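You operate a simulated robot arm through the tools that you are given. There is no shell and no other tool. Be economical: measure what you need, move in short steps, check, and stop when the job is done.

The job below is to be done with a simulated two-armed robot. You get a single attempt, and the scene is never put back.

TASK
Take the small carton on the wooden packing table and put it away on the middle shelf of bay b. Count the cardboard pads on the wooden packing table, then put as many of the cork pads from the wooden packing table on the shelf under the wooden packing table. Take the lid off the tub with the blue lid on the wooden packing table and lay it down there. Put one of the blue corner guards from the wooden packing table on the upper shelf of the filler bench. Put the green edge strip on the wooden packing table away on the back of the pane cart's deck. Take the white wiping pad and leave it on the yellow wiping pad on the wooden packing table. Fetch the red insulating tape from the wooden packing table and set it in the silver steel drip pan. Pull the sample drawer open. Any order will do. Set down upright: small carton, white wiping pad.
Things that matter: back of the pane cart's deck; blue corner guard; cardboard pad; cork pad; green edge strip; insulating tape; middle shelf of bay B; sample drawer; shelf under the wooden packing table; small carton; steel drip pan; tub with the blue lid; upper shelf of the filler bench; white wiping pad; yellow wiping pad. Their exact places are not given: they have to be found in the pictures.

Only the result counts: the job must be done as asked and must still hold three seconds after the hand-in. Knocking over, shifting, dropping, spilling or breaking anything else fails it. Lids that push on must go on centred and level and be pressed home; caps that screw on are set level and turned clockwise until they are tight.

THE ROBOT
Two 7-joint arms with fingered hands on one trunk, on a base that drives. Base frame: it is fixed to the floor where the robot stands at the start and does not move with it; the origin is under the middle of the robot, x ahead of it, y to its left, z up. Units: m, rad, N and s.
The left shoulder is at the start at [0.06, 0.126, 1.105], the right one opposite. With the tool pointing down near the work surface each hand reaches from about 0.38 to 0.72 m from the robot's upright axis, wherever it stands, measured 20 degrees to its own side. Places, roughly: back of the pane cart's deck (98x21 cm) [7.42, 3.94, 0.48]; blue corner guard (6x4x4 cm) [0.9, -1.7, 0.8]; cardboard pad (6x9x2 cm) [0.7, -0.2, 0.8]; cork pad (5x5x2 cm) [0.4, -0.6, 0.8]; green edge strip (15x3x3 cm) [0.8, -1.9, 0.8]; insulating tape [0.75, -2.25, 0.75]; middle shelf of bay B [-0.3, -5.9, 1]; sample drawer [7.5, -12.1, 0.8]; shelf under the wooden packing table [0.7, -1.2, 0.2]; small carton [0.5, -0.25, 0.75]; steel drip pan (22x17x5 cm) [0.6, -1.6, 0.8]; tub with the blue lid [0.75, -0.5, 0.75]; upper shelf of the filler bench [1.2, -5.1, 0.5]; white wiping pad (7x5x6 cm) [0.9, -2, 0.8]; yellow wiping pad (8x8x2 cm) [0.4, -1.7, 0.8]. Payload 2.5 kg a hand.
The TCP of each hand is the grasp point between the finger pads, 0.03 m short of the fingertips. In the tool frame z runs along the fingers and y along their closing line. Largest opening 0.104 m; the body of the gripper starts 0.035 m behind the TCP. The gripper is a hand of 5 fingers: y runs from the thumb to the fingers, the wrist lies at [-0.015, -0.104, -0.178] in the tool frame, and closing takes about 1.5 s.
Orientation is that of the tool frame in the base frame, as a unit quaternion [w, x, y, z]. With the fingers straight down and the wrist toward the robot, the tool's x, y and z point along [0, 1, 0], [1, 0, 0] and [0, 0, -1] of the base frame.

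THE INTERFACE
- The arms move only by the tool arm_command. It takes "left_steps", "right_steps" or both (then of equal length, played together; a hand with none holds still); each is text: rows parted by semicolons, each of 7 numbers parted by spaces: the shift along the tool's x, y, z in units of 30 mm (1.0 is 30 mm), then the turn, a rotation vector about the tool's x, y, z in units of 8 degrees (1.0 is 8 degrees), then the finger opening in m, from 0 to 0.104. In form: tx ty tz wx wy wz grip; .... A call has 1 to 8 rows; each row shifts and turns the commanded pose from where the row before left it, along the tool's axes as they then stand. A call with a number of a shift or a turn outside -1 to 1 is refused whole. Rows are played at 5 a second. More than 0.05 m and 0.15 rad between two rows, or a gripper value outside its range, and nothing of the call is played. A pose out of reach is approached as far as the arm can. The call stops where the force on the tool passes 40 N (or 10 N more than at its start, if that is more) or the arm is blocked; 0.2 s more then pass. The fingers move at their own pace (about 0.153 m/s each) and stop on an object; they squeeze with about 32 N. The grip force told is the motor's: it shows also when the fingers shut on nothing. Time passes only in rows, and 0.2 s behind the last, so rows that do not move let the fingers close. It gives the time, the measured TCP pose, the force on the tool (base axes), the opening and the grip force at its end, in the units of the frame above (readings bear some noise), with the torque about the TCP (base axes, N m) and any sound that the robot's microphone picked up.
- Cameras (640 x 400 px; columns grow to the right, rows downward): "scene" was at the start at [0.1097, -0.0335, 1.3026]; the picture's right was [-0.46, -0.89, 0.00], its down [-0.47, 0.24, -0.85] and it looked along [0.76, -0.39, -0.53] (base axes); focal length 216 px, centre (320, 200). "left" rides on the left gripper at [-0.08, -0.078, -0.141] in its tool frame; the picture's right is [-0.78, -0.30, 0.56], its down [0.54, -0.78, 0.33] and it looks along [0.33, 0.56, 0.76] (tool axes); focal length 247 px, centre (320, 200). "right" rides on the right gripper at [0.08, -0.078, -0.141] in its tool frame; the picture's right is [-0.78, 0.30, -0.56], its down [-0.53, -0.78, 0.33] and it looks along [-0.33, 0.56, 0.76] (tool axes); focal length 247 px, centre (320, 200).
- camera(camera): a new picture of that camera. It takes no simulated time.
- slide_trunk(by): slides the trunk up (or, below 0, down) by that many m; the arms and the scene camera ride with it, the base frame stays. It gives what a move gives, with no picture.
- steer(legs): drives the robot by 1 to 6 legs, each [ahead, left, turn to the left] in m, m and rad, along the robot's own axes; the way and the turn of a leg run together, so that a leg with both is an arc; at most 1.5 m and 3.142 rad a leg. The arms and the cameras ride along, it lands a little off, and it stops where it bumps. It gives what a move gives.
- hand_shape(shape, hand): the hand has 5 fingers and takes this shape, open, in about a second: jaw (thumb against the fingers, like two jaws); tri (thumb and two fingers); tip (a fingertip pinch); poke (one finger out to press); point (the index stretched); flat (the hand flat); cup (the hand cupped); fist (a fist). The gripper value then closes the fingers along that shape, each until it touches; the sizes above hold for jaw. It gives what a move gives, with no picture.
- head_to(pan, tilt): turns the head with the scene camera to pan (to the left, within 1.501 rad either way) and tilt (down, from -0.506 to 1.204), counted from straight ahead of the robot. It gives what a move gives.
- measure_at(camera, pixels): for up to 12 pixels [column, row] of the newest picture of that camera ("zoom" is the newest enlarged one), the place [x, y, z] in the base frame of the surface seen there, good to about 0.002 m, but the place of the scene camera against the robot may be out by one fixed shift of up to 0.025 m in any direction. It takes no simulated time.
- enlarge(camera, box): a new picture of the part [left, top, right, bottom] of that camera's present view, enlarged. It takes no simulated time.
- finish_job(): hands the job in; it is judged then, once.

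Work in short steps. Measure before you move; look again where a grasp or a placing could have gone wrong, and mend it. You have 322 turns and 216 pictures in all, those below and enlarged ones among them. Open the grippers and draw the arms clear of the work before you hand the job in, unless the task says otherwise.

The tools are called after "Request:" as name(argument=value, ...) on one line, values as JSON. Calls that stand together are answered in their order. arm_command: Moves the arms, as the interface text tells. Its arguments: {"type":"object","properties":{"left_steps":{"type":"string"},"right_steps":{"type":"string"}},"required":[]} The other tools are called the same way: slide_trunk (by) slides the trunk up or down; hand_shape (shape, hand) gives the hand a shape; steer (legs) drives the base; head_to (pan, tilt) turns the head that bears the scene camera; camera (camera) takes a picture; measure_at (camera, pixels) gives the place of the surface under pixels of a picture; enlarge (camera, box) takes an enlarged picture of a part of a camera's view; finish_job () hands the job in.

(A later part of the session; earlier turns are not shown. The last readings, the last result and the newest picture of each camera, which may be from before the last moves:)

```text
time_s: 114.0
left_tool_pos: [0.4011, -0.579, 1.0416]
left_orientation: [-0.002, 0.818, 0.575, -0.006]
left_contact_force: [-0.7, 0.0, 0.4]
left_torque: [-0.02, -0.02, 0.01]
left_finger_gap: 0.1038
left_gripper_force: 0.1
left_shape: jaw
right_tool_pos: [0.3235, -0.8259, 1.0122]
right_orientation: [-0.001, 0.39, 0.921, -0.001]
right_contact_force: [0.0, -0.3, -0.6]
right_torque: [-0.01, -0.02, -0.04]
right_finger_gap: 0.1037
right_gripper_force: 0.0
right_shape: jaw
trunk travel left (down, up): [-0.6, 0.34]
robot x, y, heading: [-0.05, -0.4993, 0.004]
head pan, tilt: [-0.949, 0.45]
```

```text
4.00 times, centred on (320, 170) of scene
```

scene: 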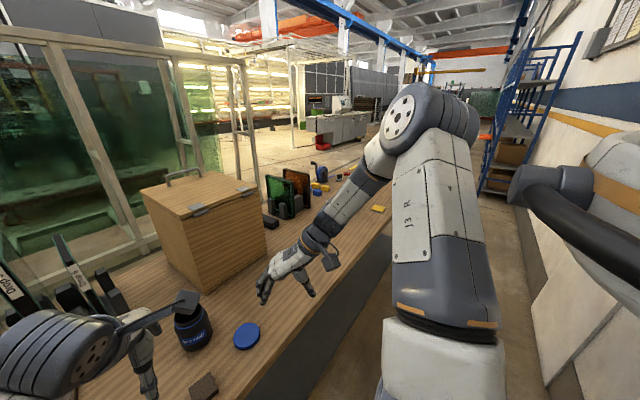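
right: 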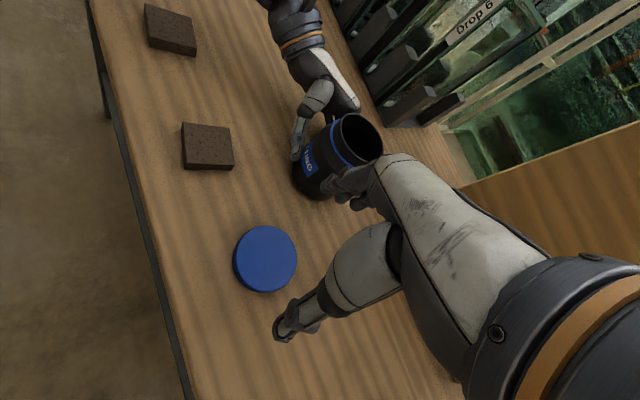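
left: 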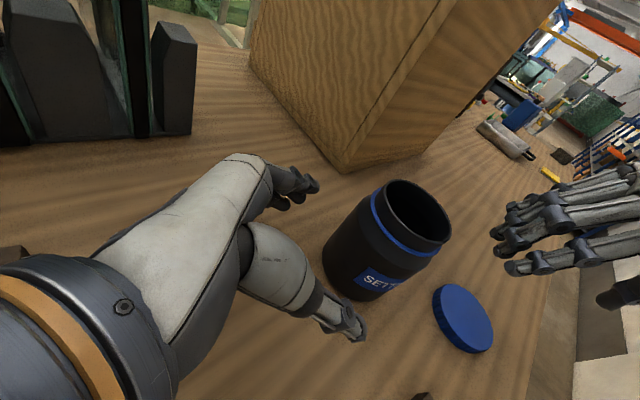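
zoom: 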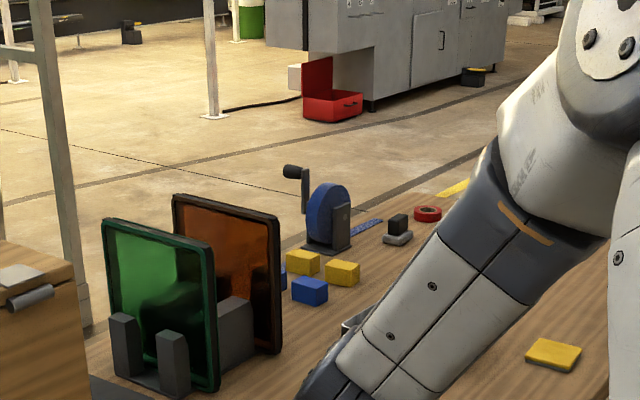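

The right arm hides the table's far part. I strafe 1.25 m right to work the other end and complete the count.

Request:
steer(legs=[[0.0, -1.25, 0.0]])

Request:
head_to(pan=0.0, tilt=0.7)

Request:
camera(camera="scene")

Request:
camera(camera="right")

```text
time_s: 120.5
left_tool_pos: [0.4121, -1.8476, 1.042]
left_orientation: [-0.001, 0.816, 0.577, -0.006]
left_contact_force: [-0.4, 0.0, -0.6]
left_torque: [-0.01, 0.0, 0.0]
left_finger_gap: 0.1039
left_gripper_force: 0.0
left_shape: jaw
right_tool_pos: [0.3351, -2.0945, 1.0132]
right_orientation: [0.0, 0.387, 0.922, -0.002]
right_contact_force: [0.3, -0.3, -0.1]
right_torque: [0.0, -0.01, 0.03]
right_finger_gap: 0.1038
right_gripper_force: 0.1
right_shape: jaw
trunk travel left (down, up): [-0.6, 0.34]
robot x, y, heading: [-0.037, -1.7734, 0.012]
head pan, tilt: [-0.949, 0.45]
```

```text
time_s: 121.7
left_tool_pos: [0.4113, -1.8481, 1.0405]
left_orientation: [-0.001, 0.817, 0.577, -0.006]
left_contact_force: [0.2, -0.4, 1.2]
left_torque: [-0.02, -0.01, 0.03]
left_finger_gap: 0.1036
left_gripper_force: 0.1
left_shape: jaw
right_tool_pos: [0.3349, -2.0941, 1.0122]
right_orientation: [-0.001, 0.387, 0.922, -0.001]
right_contact_force: [0.4, 0.1, 0.1]
right_torque: [0.01, -0.03, 0.01]
right_finger_gap: 0.1036
right_gripper_force: 0.1
right_shape: jaw
trunk travel left (down, up): [-0.6, 0.34]
robot x, y, heading: [-0.0328, -1.7705, 0.014]
head pan, tilt: [0.0, 0.7]
```

```text
149 pictures are left
```

scene: 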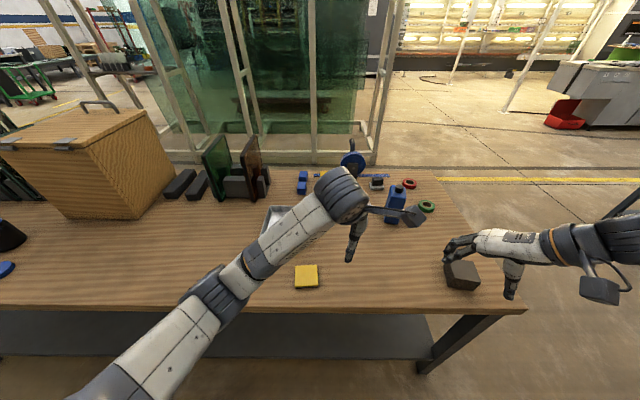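

```text
148 pictures are left
```

right: 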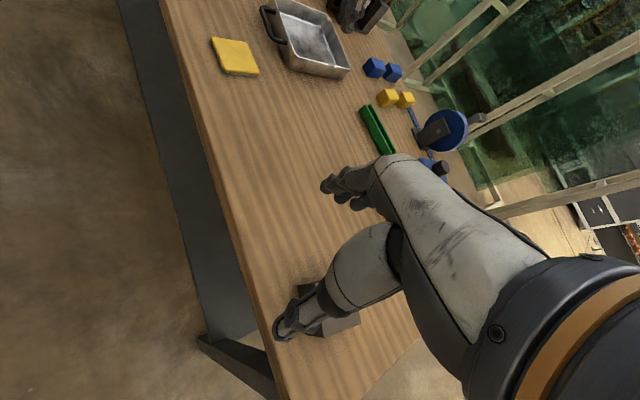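

Good overview: tapes at (409,183) red and (427,206) green, yellow pad (306,276), a dark block (460,273). I zoom on these regions.

Request:
enlarge(camera="scene", box=[280, 150, 460, 262])

Request:
enlarge(camera="right", box=[200, 0, 490, 200])

Request:
enlarge(camera="scene", box=[120, 120, 300, 232])

```text
3.56 times, centred on (370, 206) of scene
```

zoom: 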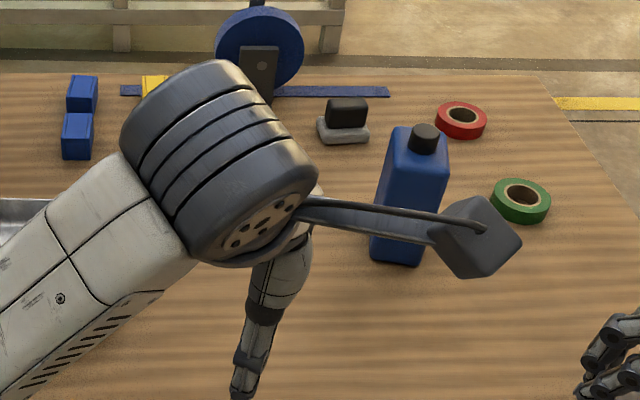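

```text
2.00 times, centred on (345, 100) of right
```

zoom: 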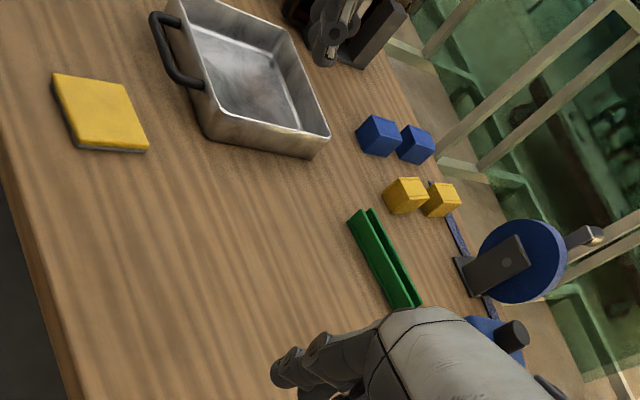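

```text
3.56 times, centred on (210, 176) of scene
```

zoom: 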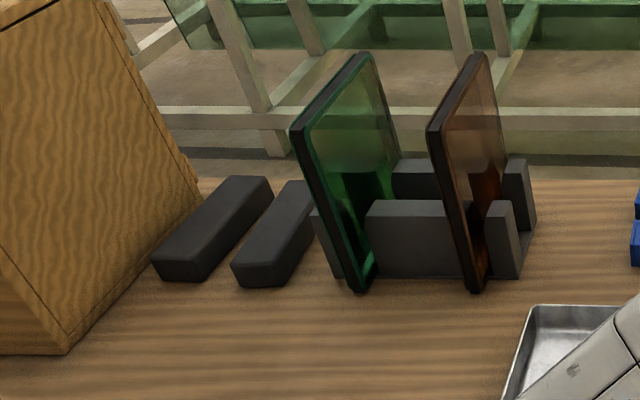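

I check the dark block at (460,273), whether it could be a cardboard pad.

Request:
enlarge(camera="scene", box=[400, 220, 530, 320])

Request:
measure_at(camera="scene", pixels=[[458, 266], [462, 285], [306, 276], [377, 175], [377, 184], [409, 180], [302, 174], [302, 186], [427, 203], [500, 300], [455, 170], [270, 215]])

```text
4.00 times, centred on (465, 270) of scene
```

zoom: 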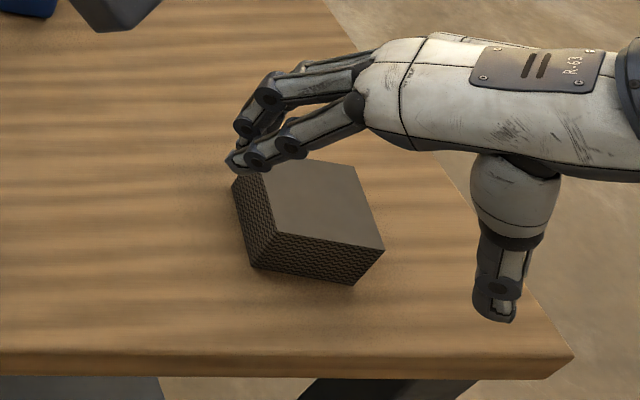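

```text
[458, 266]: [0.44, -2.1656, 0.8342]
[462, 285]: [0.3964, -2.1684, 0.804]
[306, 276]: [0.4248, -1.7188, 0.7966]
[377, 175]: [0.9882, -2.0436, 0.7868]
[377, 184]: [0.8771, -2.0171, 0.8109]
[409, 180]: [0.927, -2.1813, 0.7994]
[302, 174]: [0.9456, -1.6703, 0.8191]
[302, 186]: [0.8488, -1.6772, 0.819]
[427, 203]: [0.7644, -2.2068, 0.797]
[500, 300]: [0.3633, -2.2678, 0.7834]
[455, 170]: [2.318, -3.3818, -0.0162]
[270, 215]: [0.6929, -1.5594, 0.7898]
```

The block has corrugated sides and is 5 cm high – could be a stack of three pads. I move the right hand away and zoom closely.

Request:
arm_command(right_steps="0 0 -0.8 0 0 0 0.104;0 -0.9 -0.8 0 0 0 0.104;0 -0.9 -0.8 0 0 0 0.104;0 -0.9 0 0 0 0 0.104")

Request:
enlarge(camera="scene", box=[435, 250, 495, 295])

Request:
measure_at(camera="zoom", pixels=[[230, 100], [440, 110], [490, 255], [220, 270], [240, 290], [215, 330], [480, 290], [440, 350]])

```text
time_s: 122.6
left_tool_pos: [0.4121, -1.8466, 1.0419]
left_orientation: [-0.001, 0.817, 0.577, -0.006]
left_contact_force: [0.1, -0.3, 0.0]
left_torque: [0.0, 0.01, 0.02]
left_finger_gap: 0.1038
left_gripper_force: 0.1
left_shape: jaw
right_tool_pos: [0.2629, -2.1334, 1.0334]
right_orientation: [-0.095, 0.382, 0.919, -0.034]
right_contact_force: [-0.1, -0.4, 0.0]
right_torque: [0.02, -0.04, 0.01]
right_finger_gap: 0.1037
right_gripper_force: 0.0
right_shape: jaw
trunk travel left (down, up): [-0.6, 0.34]
robot x, y, heading: [-0.0374, -1.7687, 0.014]
head pan, tilt: [0.0, 0.7]
stopped in row 4 (right hand): the arm was blocked; the commanded pose is now the measured one
```

```text
8.89 times, centred on (465, 272) of scene
```

zoom: 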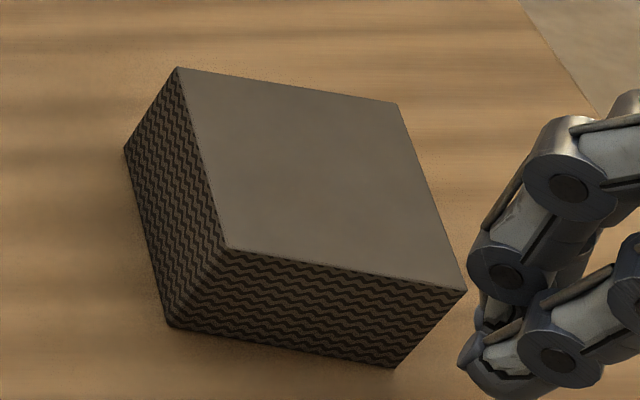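

```text
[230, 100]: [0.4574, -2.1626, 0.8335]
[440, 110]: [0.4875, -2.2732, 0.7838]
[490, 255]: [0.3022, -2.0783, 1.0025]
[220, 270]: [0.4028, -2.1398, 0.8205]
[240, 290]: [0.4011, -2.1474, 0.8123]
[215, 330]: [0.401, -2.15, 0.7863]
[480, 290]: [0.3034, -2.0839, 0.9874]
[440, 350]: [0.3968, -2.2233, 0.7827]
```

It's one solid block (no layers, ~5 cm thick), so not a pad: the count is two cardboard pads. Now I check how far forward the base can go by looking straight down.

Request:
head_to(pan=0.0, tilt=1.2)

Request:
camera(camera="scene")

```text
time_s: 123.5
left_tool_pos: [0.4113, -1.8474, 1.0404]
left_orientation: [-0.002, 0.817, 0.577, -0.006]
left_contact_force: [0.7, -0.1, 0.4]
left_torque: [0.01, -0.01, -0.02]
left_finger_gap: 0.1038
left_gripper_force: 0.0
left_shape: jaw
right_tool_pos: [0.2623, -2.1345, 1.0335]
right_orientation: [-0.094, 0.382, 0.919, -0.034]
right_contact_force: [-0.8, 0.4, 0.2]
right_torque: [0.02, 0.02, -0.04]
right_finger_gap: 0.1038
right_gripper_force: 0.1
right_shape: jaw
trunk travel left (down, up): [-0.6, 0.34]
robot x, y, heading: [-0.0362, -1.7694, 0.006]
head pan, tilt: [0.0, 1.201]
```

```text
142 pictures are left
```

scene: 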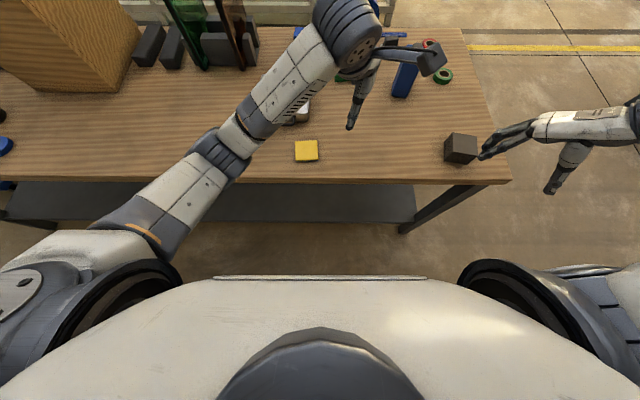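

I measure the trunk front and the floor to judge base clearance.

Request:
measure_at(camera="scene", pixels=[[320, 278], [320, 310], [320, 262], [300, 215], [415, 195], [500, 183], [320, 183], [460, 215], [320, 250]])

```text
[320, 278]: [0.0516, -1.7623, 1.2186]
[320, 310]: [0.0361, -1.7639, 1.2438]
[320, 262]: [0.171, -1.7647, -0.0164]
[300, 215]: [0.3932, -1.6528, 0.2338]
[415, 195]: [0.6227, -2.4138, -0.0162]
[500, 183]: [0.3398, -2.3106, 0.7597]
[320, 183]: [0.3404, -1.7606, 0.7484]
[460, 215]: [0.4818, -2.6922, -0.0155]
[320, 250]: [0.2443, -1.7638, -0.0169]
```

The base front is at most ~0.21 m ahead, so items at x≈0.9 are easier from the table's right end (y≈-2.32). I drive round there: right, forward, turn left.

Request:
steer(legs=[[0.0, -1.1, 0.0], [0.8, 0.0, 0.0], [0.0, 0.0, 1.57]])

Request:
head_to(pan=0.0, tilt=0.75)

Request:
camera(camera="scene")

```text
time_s: 136.8
left_tool_pos: [0.8417, -2.3985, 1.0404]
left_orientation: [0.003, 0.159, 0.987, -0.006]
left_contact_force: [0.6, -0.3, -0.3]
left_torque: [0.04, 0.03, -0.01]
left_finger_gap: 0.1038
left_gripper_force: 0.0
left_shape: jaw
right_tool_pos: [1.1307, -2.5399, 1.0328]
right_orientation: [-0.043, -0.389, 0.916, -0.091]
right_contact_force: [-0.3, 0.7, 0.6]
right_torque: [0.03, 0.0, -0.02]
right_finger_gap: 0.1037
right_gripper_force: 0.1
right_shape: jaw
trunk travel left (down, up): [-0.6, 0.34]
robot x, y, heading: [0.7746, -2.8486, 1.602]
head pan, tilt: [0.0, 1.201]
```

```text
time_s: 137.7
left_tool_pos: [0.8407, -2.3987, 1.0411]
left_orientation: [0.003, 0.158, 0.987, -0.005]
left_contact_force: [-0.1, -0.6, -0.7]
left_torque: [0.01, 0.04, 0.02]
left_finger_gap: 0.1037
left_gripper_force: 0.1
left_shape: jaw
right_tool_pos: [1.1315, -2.5398, 1.0329]
right_orientation: [-0.043, -0.39, 0.915, -0.092]
right_contact_force: [-0.3, 0.4, 0.6]
right_torque: [0.03, 0.02, -0.05]
right_finger_gap: 0.1038
right_gripper_force: 0.1
right_shape: jaw
trunk travel left (down, up): [-0.6, 0.34]
robot x, y, heading: [0.7743, -2.8455, 1.608]
head pan, tilt: [0.0, 0.75]
```

```text
141 pictures are left
```

scene: 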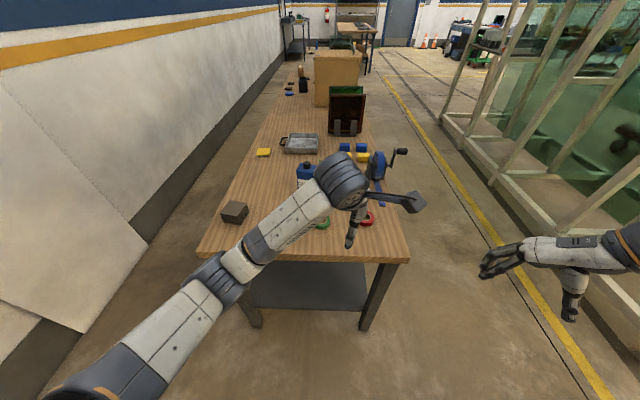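

Very clear view. I move the left hand out of the way to the left and lower the trunk 0.1 m.

Request:
arm_command(left_steps="0.94 -0.7 0 0 0 0 0.104;0.94 -0.7 0 0 0 0 0.104;0.94 -0.7 0 0 0 0 0.104;0.94 -0.7 0 0 0 0 0.104;0.94 -0.7 0 0 0 0 0.104;0.94 -0.7 0 0 0 0 0.104")

Request:
slide_trunk(by=-0.1)

Request:
camera(camera="scene")

Request:
enlarge(camera="scene", box=[270, 130, 430, 250])

```text
time_s: 139.1
left_tool_pos: [0.6395, -2.466, 1.0401]
left_orientation: [0.003, 0.159, 0.987, -0.004]
left_contact_force: [0.7, -0.1, 0.5]
left_torque: [-0.01, -0.01, 0.0]
left_finger_gap: 0.1037
left_gripper_force: 0.1
left_shape: jaw
right_tool_pos: [1.1302, -2.5408, 1.0332]
right_orientation: [-0.043, -0.389, 0.916, -0.091]
right_contact_force: [-0.2, 0.0, -0.4]
right_torque: [0.01, 0.01, -0.02]
right_finger_gap: 0.1038
right_gripper_force: 0.1
right_shape: jaw
trunk travel left (down, up): [-0.6, 0.34]
robot x, y, heading: [0.776, -2.8498, 1.6]
head pan, tilt: [0.0, 0.75]
```

```text
time_s: 140.4
left_tool_pos: [0.6416, -2.465, 0.9408]
left_orientation: [0.005, 0.158, 0.987, -0.005]
left_contact_force: [0.1, 0.2, 0.0]
left_torque: [0.0, -0.03, 0.0]
left_finger_gap: 0.1036
left_gripper_force: 0.1
left_shape: jaw
right_tool_pos: [1.1305, -2.5404, 0.9323]
right_orientation: [-0.043, -0.39, 0.915, -0.092]
right_contact_force: [-0.6, -0.4, -0.2]
right_torque: [0.0, -0.03, 0.0]
right_finger_gap: 0.1039
right_gripper_force: 0.1
right_shape: jaw
trunk travel left (down, up): [-0.5, 0.44]
robot x, y, heading: [0.7701, -2.8504, 1.601]
head pan, tilt: [0.0, 0.75]
```

```text
140 pictures are left
```

scene: 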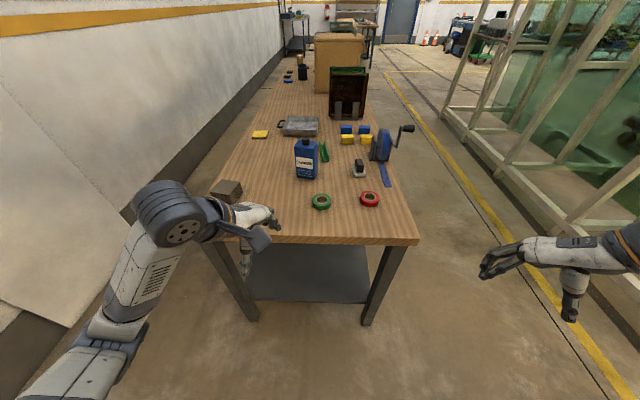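

```text
3.33 times, centred on (350, 190) of scene
```

zoom: 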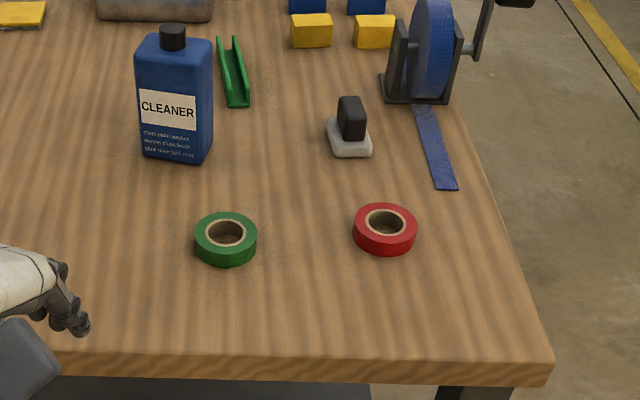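

Everything is clear now. I measure the tapes, white pad, strip, guards and bottle.

Request:
measure_at(camera="zoom", pixels=[[386, 207], [386, 240], [358, 225], [413, 225], [386, 222], [350, 100], [352, 140], [350, 125], [233, 70], [245, 100], [228, 40], [175, 90]])

Request:
enlarge(camera="scene", box=[340, 145, 380, 185])

Request:
measure_at(camera="zoom", pixels=[[262, 120], [345, 115], [250, 235], [355, 225], [225, 225], [250, 330], [385, 310], [365, 240], [300, 130], [310, 260], [300, 320]])

```text
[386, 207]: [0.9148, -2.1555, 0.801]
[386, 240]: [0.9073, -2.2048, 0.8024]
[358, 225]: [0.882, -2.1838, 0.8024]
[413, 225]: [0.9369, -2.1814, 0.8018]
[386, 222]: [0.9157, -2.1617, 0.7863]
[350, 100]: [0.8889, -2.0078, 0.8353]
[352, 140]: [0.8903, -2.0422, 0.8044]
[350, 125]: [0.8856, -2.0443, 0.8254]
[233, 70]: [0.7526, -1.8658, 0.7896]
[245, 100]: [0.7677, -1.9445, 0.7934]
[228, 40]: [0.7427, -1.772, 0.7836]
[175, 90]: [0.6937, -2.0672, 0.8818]
```

```text
10.00 times, centred on (360, 165) of scene
```

zoom: 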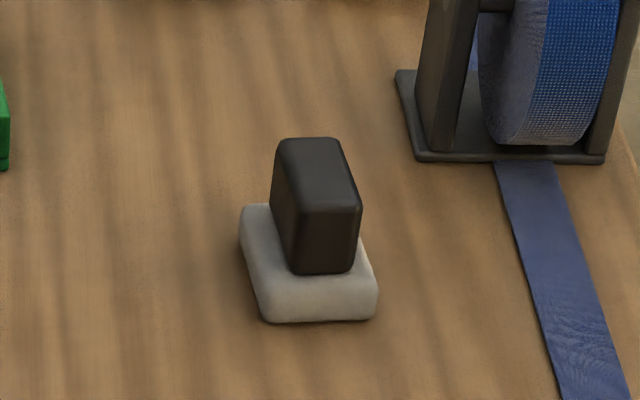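

```text
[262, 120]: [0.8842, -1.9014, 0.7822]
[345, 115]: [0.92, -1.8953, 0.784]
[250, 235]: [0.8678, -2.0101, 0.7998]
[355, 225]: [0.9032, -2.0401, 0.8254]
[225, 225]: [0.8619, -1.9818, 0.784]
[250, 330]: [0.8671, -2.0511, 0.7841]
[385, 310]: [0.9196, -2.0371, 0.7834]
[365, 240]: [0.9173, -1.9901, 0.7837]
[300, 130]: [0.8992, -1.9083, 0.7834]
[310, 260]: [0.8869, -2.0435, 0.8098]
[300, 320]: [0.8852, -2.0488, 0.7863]
```

Red tape centre ≈(0.91,-2.18), white pad with black handle ≈(0.89,-2.02). I drive forward 0.22 m and use the right wrist camera.

Request:
steer(legs=[[0.22, 0.0, -0.03]])

Request:
camera(camera="right")

Request:
camera(camera="scene")

```text
time_s: 142.1
left_tool_pos: [0.6489, -2.2443, 0.9405]
left_orientation: [0.004, 0.175, 0.985, -0.005]
left_contact_force: [0.0, -0.1, 1.1]
left_torque: [-0.02, 0.0, 0.0]
left_finger_gap: 0.1039
left_gripper_force: 0.0
left_shape: jaw
right_tool_pos: [1.1363, -2.3329, 0.9324]
right_orientation: [-0.044, -0.376, 0.921, -0.091]
right_contact_force: [0.1, 0.1, -0.4]
right_torque: [0.02, -0.03, 0.03]
right_finger_gap: 0.1037
right_gripper_force: 0.1
right_shape: jaw
trunk travel left (down, up): [-0.5, 0.44]
robot x, y, heading: [0.7735, -2.6297, 1.579]
head pan, tilt: [0.0, 0.75]
```

```text
137 pictures are left
```

right: 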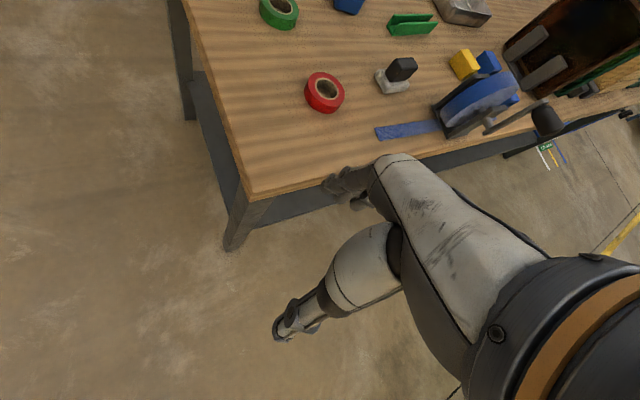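

```text
136 pictures are left
```

scene: 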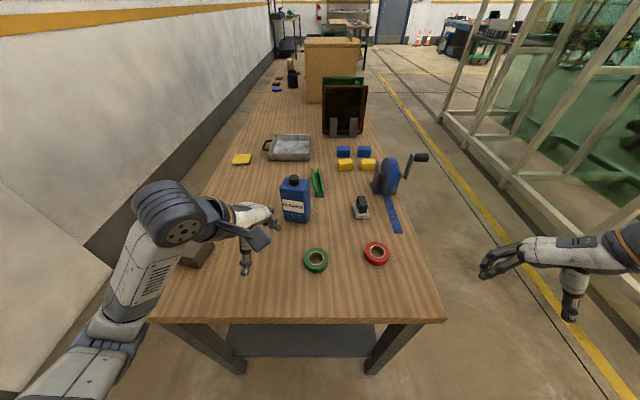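

I measure the red tape and white pad in both views for calibration.

Request:
measure_at(camera="right", pixels=[[310, 85], [338, 100], [318, 77], [322, 106], [400, 67], [392, 78], [395, 88], [380, 82], [410, 62], [326, 89]])

Request:
measure_at(camera="scene", pixels=[[367, 250], [385, 250], [376, 244], [376, 259], [361, 199], [361, 207], [376, 252]])

```text
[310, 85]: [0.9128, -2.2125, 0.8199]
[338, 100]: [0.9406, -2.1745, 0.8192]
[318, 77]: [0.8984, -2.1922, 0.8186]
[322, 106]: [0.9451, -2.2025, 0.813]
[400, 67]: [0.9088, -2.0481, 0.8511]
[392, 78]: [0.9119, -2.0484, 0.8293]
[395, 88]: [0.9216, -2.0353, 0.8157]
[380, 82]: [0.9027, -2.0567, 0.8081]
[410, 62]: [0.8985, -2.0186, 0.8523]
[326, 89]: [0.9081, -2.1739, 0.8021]
```

```text
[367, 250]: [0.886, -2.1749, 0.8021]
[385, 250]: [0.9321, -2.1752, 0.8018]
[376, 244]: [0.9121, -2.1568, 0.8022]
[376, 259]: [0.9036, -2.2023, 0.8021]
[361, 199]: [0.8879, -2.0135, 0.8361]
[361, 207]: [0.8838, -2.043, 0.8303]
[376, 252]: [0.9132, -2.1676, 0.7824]
```

The scene shift is a constant (+0.0115,-0.009,+0.017). Red tape centre is (0.921,-2.190), top 0.819. I level and yaw the right hand, then go above the tape.

Request:
arm_command(right_steps="0 0 0 -0.295 -0.21 0.76 0.104;0 0 0 -0.295 -0.21 0.76 0.104;0 0 0 -0.295 -0.21 0.76 0.104;0 0 0 -0.295 -0.21 0.76 0.104")

Request:
arm_command(right_steps="0.73 0.99 0.15 0 0 0 0.104;0.73 0.99 0.15 0 0 0 0.104;0.73 0.99 0.15 0 0 0 0.104;0.73 0.99 0.15 0 0 0 0.104;0.73 0.99 0.15 0 0 0 0.104;0.73 0.99 0.15 0 0 0 0.104;0.73 0.99 0.15 0 0 0 0.104")

Request:
camera(camera="right")

```text
time_s: 142.8
left_tool_pos: [0.6483, -2.2433, 0.94]
left_orientation: [0.004, 0.173, 0.985, -0.004]
left_contact_force: [0.9, -0.2, 1.2]
left_torque: [-0.01, 0.0, 0.0]
left_finger_gap: 0.1037
left_gripper_force: 0.0
left_shape: jaw
right_tool_pos: [1.1328, -2.3695, 0.8898]
right_orientation: [-0.05, -0.269, 0.952, -0.134]
right_contact_force: [0.7, -0.6, -0.9]
right_torque: [-0.03, -0.02, 0.02]
right_finger_gap: 0.1039
right_gripper_force: 0.1
right_shape: jaw
trunk travel left (down, up): [-0.5, 0.44]
robot x, y, heading: [0.772, -2.6279, 1.577]
head pan, tilt: [0.0, 0.75]
stopped in row 3 (right hand): the arm was blocked; the commanded pose is now the measured one
```

```text
time_s: 144.4
left_tool_pos: [0.6493, -2.2446, 0.9419]
left_orientation: [0.003, 0.174, 0.985, -0.003]
left_contact_force: [0.8, -0.4, 0.7]
left_torque: [0.06, 0.01, 0.0]
left_finger_gap: 0.1037
left_gripper_force: 0.0
left_shape: jaw
right_tool_pos: [0.8969, -2.2813, 0.8436]
right_orientation: [-0.047, -0.266, 0.954, -0.128]
right_contact_force: [7.5, -0.6, 22.1]
right_torque: [1.07, -0.1, -0.37]
right_finger_gap: 0.0999
right_gripper_force: 0.0
right_shape: jaw
trunk travel left (down, up): [-0.5, 0.44]
robot x, y, heading: [0.7709, -2.6299, 1.573]
head pan, tilt: [0.0, 0.75]
```

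```text
135 pictures are left
```

right: 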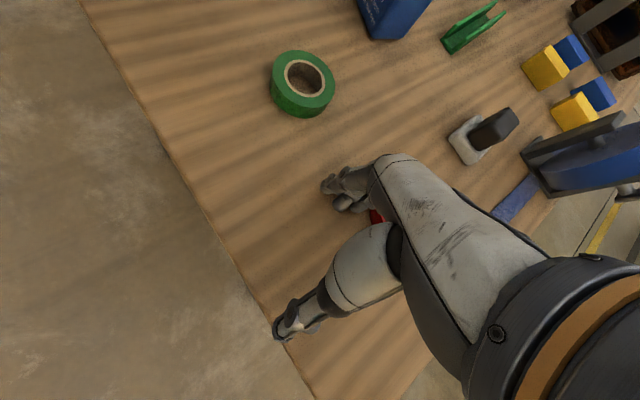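

The first turn was blocked and the hand came down onto the table (22 N). I lift it off straight away.

Request:
arm_command(right_steps="0 0 -0.7 0 0 0 0.104;0 0 -0.9 0 0 0 0.104;0 0 -0.9 0 0 0 0.104;0 0 -0.9 0 0 0 0.104")

Request:
camera(camera="right")

Request:
camera(camera="scene")

```text
time_s: 145.4
left_tool_pos: [0.6485, -2.2438, 0.9408]
left_orientation: [0.003, 0.173, 0.985, -0.005]
left_contact_force: [-0.1, -0.3, 1.4]
left_torque: [0.0, -0.03, -0.02]
left_finger_gap: 0.104
left_gripper_force: 0.0
left_shape: jaw
right_tool_pos: [0.897, -2.2542, 0.9359]
right_orientation: [-0.049, -0.268, 0.953, -0.132]
right_contact_force: [-0.1, -0.2, -0.3]
right_torque: [-0.01, 0.0, -0.03]
right_finger_gap: 0.1035
right_gripper_force: 0.0
right_shape: jaw
trunk travel left (down, up): [-0.5, 0.44]
robot x, y, heading: [0.7725, -2.6296, 1.575]
head pan, tilt: [0.0, 0.75]
```

```text
134 pictures are left
```

right: 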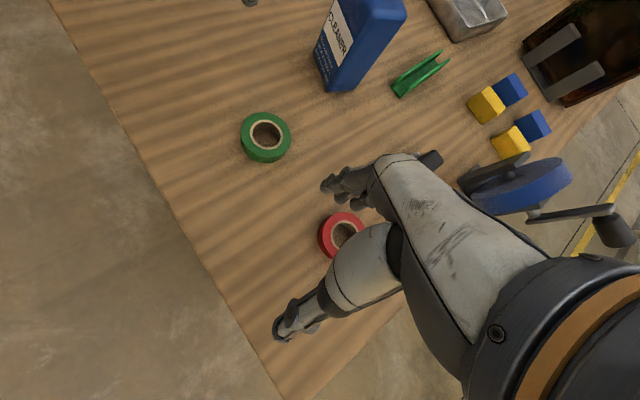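

```text
133 pictures are left
```

scene: 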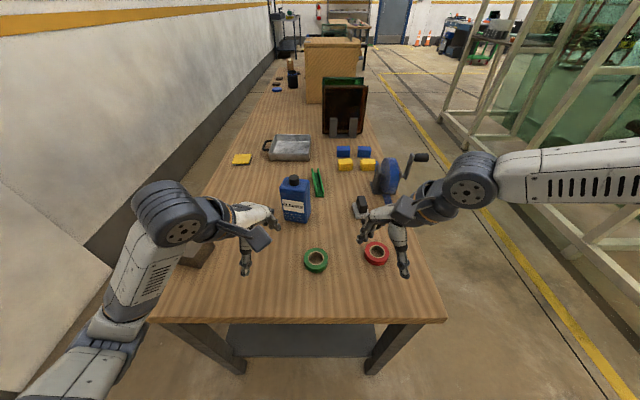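

Nothing was displaced. I level the hand (about 16° tilt) before approaching.

Request:
arm_command(right_steps="0 0 0 -0.55 -0.4 0 0.104;0 0 0 -0.55 -0.4 0 0.104;0 0 0 -0.53 -0.39 0 0.104")

Request:
camera(camera="right")

```text
time_s: 146.2
left_tool_pos: [0.6486, -2.2426, 0.9407]
left_orientation: [0.004, 0.173, 0.985, -0.004]
left_contact_force: [-0.5, 0.4, 0.2]
left_torque: [0.02, 0.03, -0.03]
left_finger_gap: 0.1035
left_gripper_force: 0.1
left_shape: jaw
right_tool_pos: [0.8963, -2.2542, 0.938]
right_orientation: [-0.001, -0.27, 0.963, 0.001]
right_contact_force: [-0.1, -0.3, 0.1]
right_torque: [0.03, -0.01, 0.03]
right_finger_gap: 0.1038
right_gripper_force: 0.0
right_shape: jaw
trunk travel left (down, up): [-0.5, 0.44]
robot x, y, heading: [0.7727, -2.6295, 1.577]
head pan, tilt: [0.0, 0.75]
```

```text
132 pictures are left
```

right: 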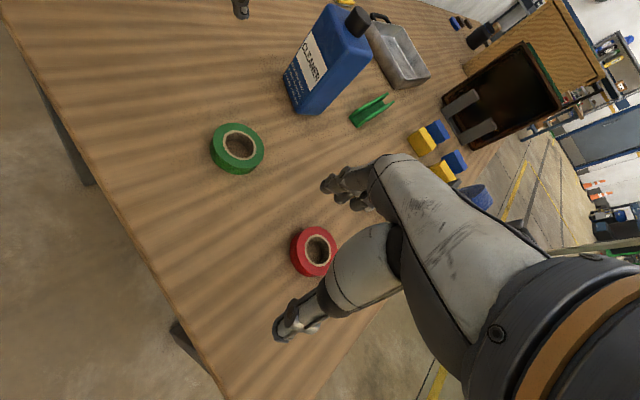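

Level now. I verify the tape position in this view: ring around (314,252).

Request:
measure_at(camera="right", pixels=[[298, 245], [331, 258], [312, 232], [312, 268], [318, 232], [303, 262]])

```text
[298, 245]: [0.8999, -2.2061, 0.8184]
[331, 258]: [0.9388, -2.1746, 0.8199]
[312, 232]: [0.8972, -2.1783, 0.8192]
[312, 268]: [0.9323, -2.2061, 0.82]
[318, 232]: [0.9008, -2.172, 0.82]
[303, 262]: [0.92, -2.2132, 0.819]
```

Tape centre (0.918,-2.191). I move over it and lower to just above the table.

Request:
arm_command(right_steps="-0.57 0.47 0.3 0 0 0 0.104;-0.57 0.47 0.4 0 0 0 0.104;-0.57 0.48 0.5 0 0 0 0.104;0 0 0.7 0 0 0 0.104;0 0 0.8 0 0 0 0.104;0 0 0.6 0 0 0 0.104")

Request:
camera(camera="right")

```text
time_s: 147.6
left_tool_pos: [0.6493, -2.2424, 0.9404]
left_orientation: [0.003, 0.173, 0.985, -0.004]
left_contact_force: [-0.4, -0.9, 0.2]
left_torque: [0.02, 0.01, -0.05]
left_finger_gap: 0.1036
left_gripper_force: 0.0
left_shape: jaw
right_tool_pos: [0.9177, -2.1896, 0.8369]
right_orientation: [0.0, -0.27, 0.963, 0.0]
right_contact_force: [-0.6, -0.6, -0.8]
right_torque: [0.01, 0.0, 0.02]
right_finger_gap: 0.104
right_gripper_force: 0.1
right_shape: jaw
trunk travel left (down, up): [-0.5, 0.44]
robot x, y, heading: [0.7731, -2.6279, 1.575]
head pan, tilt: [0.0, 0.75]
```

```text
131 pictures are left
```

right: 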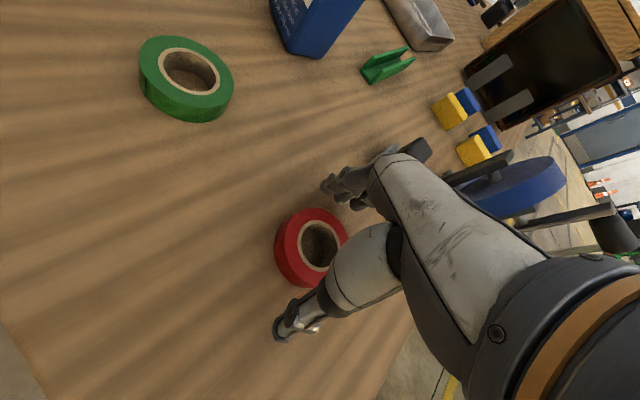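

Ring sits between thumb and fingers. I close and lift.

Request:
arm_command(right_steps="0 0 0 0 0 0 0.03;0 0 0 0 0 0 0.03;0 0 0 0 0 0 0.03;0 0 0 0 0 0 0.03;0 0 0 0 0 0 0.03;0 0 -0.7 0 0 0 0.03;0 0 -0.9 0 0 0 0.03;0 0 -0.9 0 0 0 0.03")

Request:
camera(camera="right")

```text
time_s: 149.4
left_tool_pos: [0.6484, -2.2437, 0.9402]
left_orientation: [0.004, 0.173, 0.985, -0.004]
left_contact_force: [0.1, -0.6, -0.5]
left_torque: [-0.02, 0.01, 0.0]
left_finger_gap: 0.1038
left_gripper_force: 0.1
left_shape: jaw
right_tool_pos: [0.917, -2.1905, 0.9125]
right_orientation: [-0.001, -0.269, 0.963, 0.0]
right_contact_force: [-0.2, -0.5, -0.4]
right_torque: [0.01, 0.0, -0.01]
right_finger_gap: 0.0524
right_gripper_force: 32.1
right_shape: jaw
trunk travel left (down, up): [-0.5, 0.44]
robot x, y, heading: [0.7678, -2.6331, 1.574]
head pan, tilt: [0.0, 0.75]
```

```text
130 pictures are left
```

right: 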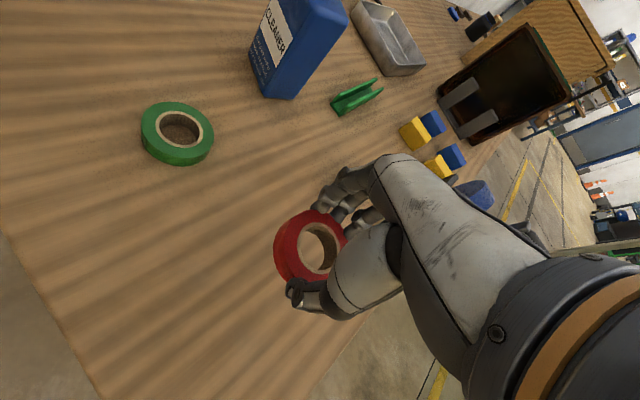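

Tape in the right hand. I raise it and draw it right/back, then strafe 0.2 m right so the left hand can take the white pad.

Request:
arm_command(right_steps="0 0 -0.9 0 0 0 0.03;0 0 -0.9 0 0 0 0.03;0 0 -0.9 0 0 0 0.03;-0.8 -0.5 0 0 0 0 0.03;-0.8 -0.5 0 0 0 0 0.03;-0.8 -0.5 0 0 0 0 0.03", left_steps="0 0 -0.6 0 0 0 0.104;0 0 -0.6 0 0 0 0.104;0 0 0 0 0 0 0.104;0 0 0 0 0 0 0.104;0 0 0 0 0 0 0.104;0 0 0 0 0 0 0.104")

Request:
steer(legs=[[0.0, -0.22, 0.0]])

Request:
camera(camera="left")

Request:
camera(camera="scene")

```text
time_s: 150.8
left_tool_pos: [0.6477, -2.2431, 0.9768]
left_orientation: [0.004, 0.172, 0.985, -0.004]
left_contact_force: [-0.7, 0.0, 0.6]
left_torque: [0.02, -0.02, 0.04]
left_finger_gap: 0.1038
left_gripper_force: 0.1
left_shape: jaw
right_tool_pos: [1.0056, -2.1915, 0.9931]
right_orientation: [0.0, -0.27, 0.963, 0.001]
right_contact_force: [0.1, -0.8, -0.5]
right_torque: [-0.04, 0.01, 0.0]
right_finger_gap: 0.0526
right_gripper_force: 32.0
right_shape: jaw
trunk travel left (down, up): [-0.5, 0.44]
robot x, y, heading: [0.7746, -2.629, 1.578]
head pan, tilt: [0.0, 0.75]
```

```text
time_s: 152.5
left_tool_pos: [0.8704, -2.2422, 0.9773]
left_orientation: [0.005, 0.174, 0.985, -0.006]
left_contact_force: [-0.2, 0.2, 0.0]
left_torque: [0.0, 0.0, -0.01]
left_finger_gap: 0.1038
left_gripper_force: 0.1
left_shape: jaw
right_tool_pos: [1.228, -2.1923, 0.9933]
right_orientation: [0.0, -0.269, 0.963, 0.0]
right_contact_force: [0.3, 0.5, -0.4]
right_torque: [0.01, 0.03, -0.02]
right_finger_gap: 0.0523
right_gripper_force: 32.0
right_shape: jaw
trunk travel left (down, up): [-0.5, 0.44]
robot x, y, heading: [0.9949, -2.6307, 1.572]
head pan, tilt: [0.0, 0.75]
```

```text
129 pictures are left
```

left: 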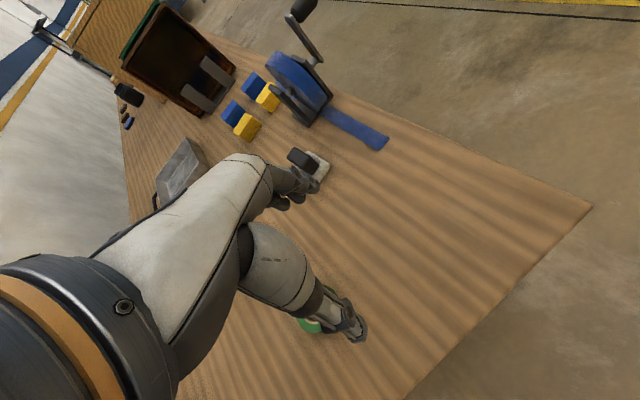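

```text
128 pictures are left
```

scene: 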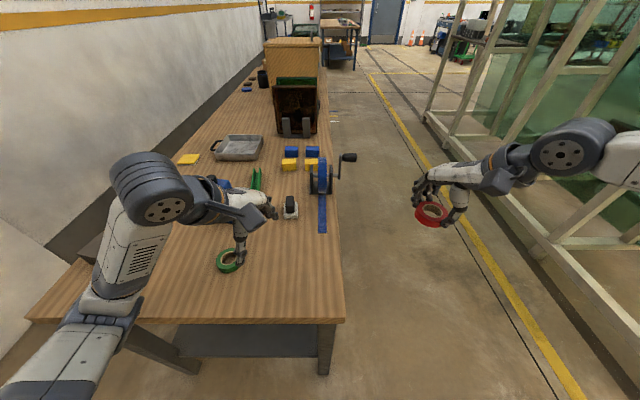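

White pad with handle shows at (303,160) in the left view. I zoom and measure the handle.

Request:
enlarge(camera="left", box=[270, 130, 350, 200])

Request:
measure_at(camera="zoom", pixels=[[160, 95], [220, 60], [280, 130], [215, 110], [250, 150], [350, 150], [390, 180], [300, 210], [330, 270], [440, 150]])

Request:
enlarge(camera="scene", box=[265, 180, 315, 230])

Request:
measure_at(camera="zoom", pixels=[[300, 130], [345, 130], [300, 180], [345, 185], [325, 190], [325, 220], [260, 200], [380, 210], [320, 280], [270, 290]])

```text
5.71 times, centred on (310, 165) of left
```

zoom: 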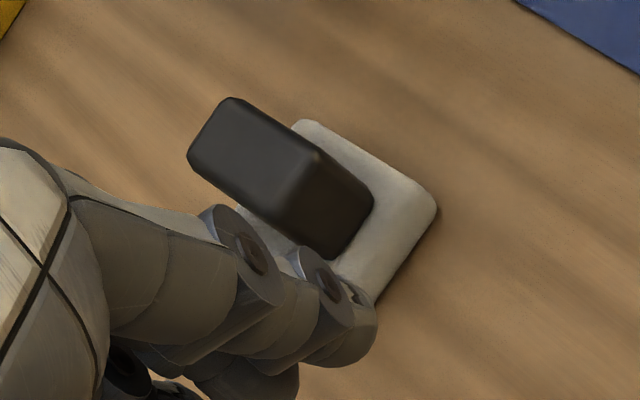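

```text
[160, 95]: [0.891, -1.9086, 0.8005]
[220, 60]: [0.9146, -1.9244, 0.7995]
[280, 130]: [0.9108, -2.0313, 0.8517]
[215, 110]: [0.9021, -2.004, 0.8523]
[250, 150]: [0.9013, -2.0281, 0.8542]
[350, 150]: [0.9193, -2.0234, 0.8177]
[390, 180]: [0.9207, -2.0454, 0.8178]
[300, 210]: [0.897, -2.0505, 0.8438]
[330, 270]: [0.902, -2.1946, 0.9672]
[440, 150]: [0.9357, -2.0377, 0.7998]
```

```text
8.00 times, centred on (290, 205) of scene
```

zoom: 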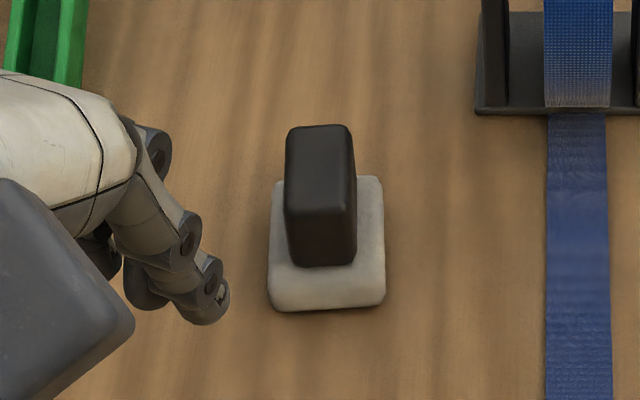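

```text
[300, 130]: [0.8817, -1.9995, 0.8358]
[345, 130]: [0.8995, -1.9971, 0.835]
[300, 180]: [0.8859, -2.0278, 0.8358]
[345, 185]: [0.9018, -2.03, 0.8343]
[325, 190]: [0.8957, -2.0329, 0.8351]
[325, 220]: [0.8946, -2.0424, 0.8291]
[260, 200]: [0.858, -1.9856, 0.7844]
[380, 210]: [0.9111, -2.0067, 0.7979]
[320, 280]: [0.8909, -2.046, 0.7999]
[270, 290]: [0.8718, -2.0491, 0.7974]
```

Handle centre (0.9035,-2.027), about 27×45 mm, top z 0.853. I check the reel's base edge for finger clearance.

Request:
measure_at(camera="zoom", pixels=[[480, 108], [500, 60], [550, 108], [485, 30], [575, 60], [550, 200], [45, 80], [60, 30]])

Request:
arm_command(left_steps="0 0 0 0 0 -0.875 0.104;0 0 0 0 0 -0.875 0.104;0 0 0 0 0 -0.875 0.104;0 0 0 0 0 -0.875 0.104")

```text
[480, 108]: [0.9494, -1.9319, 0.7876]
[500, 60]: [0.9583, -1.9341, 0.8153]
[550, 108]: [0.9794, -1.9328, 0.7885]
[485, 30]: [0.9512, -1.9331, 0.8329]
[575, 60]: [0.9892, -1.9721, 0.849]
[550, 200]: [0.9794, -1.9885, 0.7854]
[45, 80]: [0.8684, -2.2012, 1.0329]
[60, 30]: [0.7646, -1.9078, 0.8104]
```

```text
time_s: 153.5
left_tool_pos: [0.8701, -2.2434, 0.9766]
left_orientation: [0.002, -0.07, 0.998, -0.006]
left_contact_force: [0.0, -0.5, 0.9]
left_torque: [0.01, -0.02, -0.02]
left_finger_gap: 0.1039
left_gripper_force: 0.1
left_shape: jaw
right_tool_pos: [1.2263, -2.1931, 0.9947]
right_orientation: [0.001, -0.269, 0.963, 0.0]
right_contact_force: [0.5, 0.4, -0.5]
right_torque: [-0.01, 0.0, -0.03]
right_finger_gap: 0.0522
right_gripper_force: 31.7
right_shape: jaw
trunk travel left (down, up): [-0.5, 0.44]
robot x, y, heading: [0.9913, -2.6296, 1.568]
head pan, tilt: [0.0, 0.75]
```

Oriented along the handle. I move above it with the opening reduced to 80 mm to stay clear of the reel.

Request:
arm_command(left_steps="-0.31 0.99 0 0 0 0 0.08;-0.31 0.99 0 0 0 0 0.08;-0.31 0.99 0 0 0 0 0.08;-0.31 0.99 0 0 0 0 0.08;-0.31 0.99 0 0 0 0 0.08;-0.31 0.99 0.3 0 0 0 0.08;-0.31 0.99 0.7 0 0 0 0.08")

Request:
camera(camera="left")

Request:
camera(camera="scene")

```text
time_s: 155.1
left_tool_pos: [0.9049, -2.0258, 0.9441]
left_orientation: [0.002, -0.069, 0.998, -0.004]
left_contact_force: [0.4, 0.2, -0.2]
left_torque: [0.01, 0.02, 0.0]
left_finger_gap: 0.0803
left_gripper_force: 0.1
left_shape: jaw
right_tool_pos: [1.226, -2.1926, 0.9933]
right_orientation: [0.0, -0.269, 0.963, 0.0]
right_contact_force: [0.0, -0.3, 0.0]
right_torque: [0.0, -0.01, 0.0]
right_finger_gap: 0.052
right_gripper_force: 31.8
right_shape: jaw
trunk travel left (down, up): [-0.5, 0.44]
robot x, y, heading: [0.99, -2.6276, 1.568]
head pan, tilt: [0.0, 0.75]
```

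```text
125 pictures are left
```

left: 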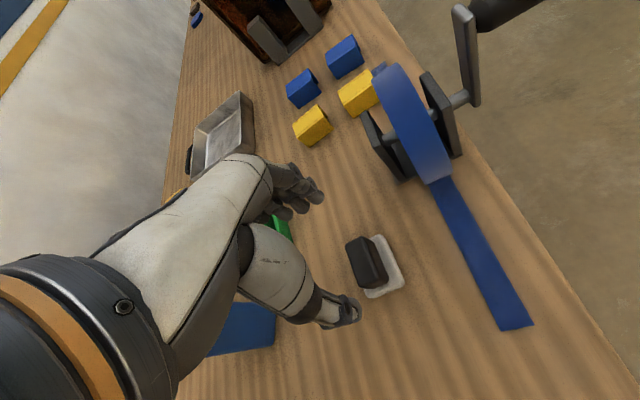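

```text
124 pictures are left
```

scene: 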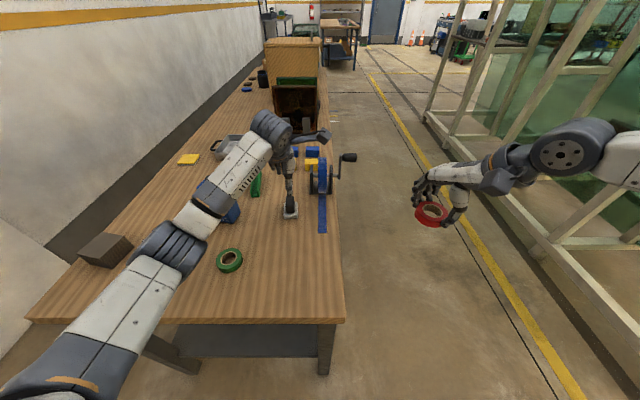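

I verify the handle position from this view before descending.

Request:
enlarge(camera="left", box=[320, 210, 420, 310])

Request:
measure_at(camera="zoom", pixels=[[270, 175], [310, 170], [275, 250], [330, 265], [300, 220], [370, 170], [400, 270]])

```text
4.00 times, centred on (370, 260) of left
```

zoom: 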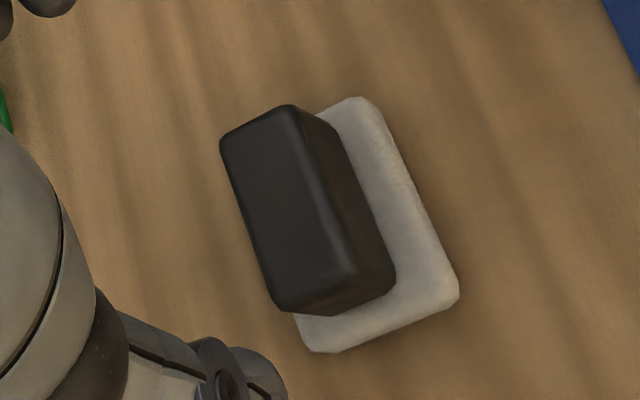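

```text
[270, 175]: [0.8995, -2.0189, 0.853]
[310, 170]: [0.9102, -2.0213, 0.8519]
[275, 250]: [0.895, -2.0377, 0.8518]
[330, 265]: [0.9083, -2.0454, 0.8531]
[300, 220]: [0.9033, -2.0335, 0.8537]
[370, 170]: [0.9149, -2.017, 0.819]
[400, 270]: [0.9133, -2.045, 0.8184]
```

Handle centre (0.9005,-2.028), nearly aligned with y. I trim the yaw by 10° and descend to grip it.

Request:
arm_command(left_steps="0 0 0 0 0 0.65 0.08;0.15 -0.06 0 0 0 0.6 0.08;0 0 0.8 0 0 0 0.08;0 0 0.8 0 0 0 0.08;0 0 0.8 0 0 0 0.08;0 0 0.45 0 0 0 0.08")

Request:
camera(camera="left")

```text
time_s: 156.5
left_tool_pos: [0.9029, -2.0299, 0.8586]
left_orientation: [0.004, 0.019, 1.0, -0.005]
left_contact_force: [0.3, 0.1, 0.1]
left_torque: [-0.01, -0.03, -0.02]
left_finger_gap: 0.0805
left_gripper_force: 0.1
left_shape: jaw
right_tool_pos: [1.2268, -2.193, 0.9936]
right_orientation: [0.001, -0.27, 0.963, 0.0]
right_contact_force: [0.1, 0.2, 0.2]
right_torque: [0.02, 0.0, 0.03]
right_finger_gap: 0.0522
right_gripper_force: 32.2
right_shape: jaw
trunk travel left (down, up): [-0.5, 0.44]
robot x, y, heading: [0.9934, -2.6306, 1.568]
head pan, tilt: [0.0, 0.75]
```

```text
122 pictures are left
```

left: 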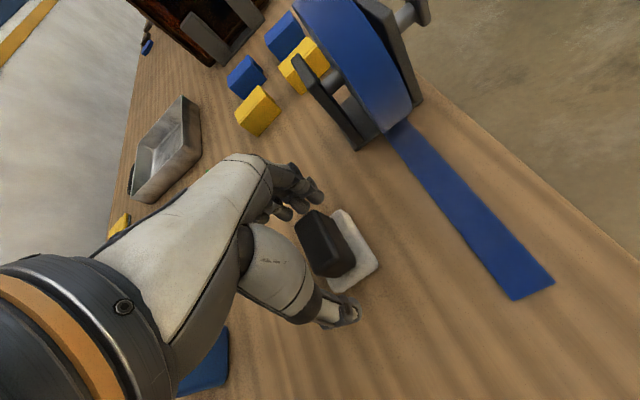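

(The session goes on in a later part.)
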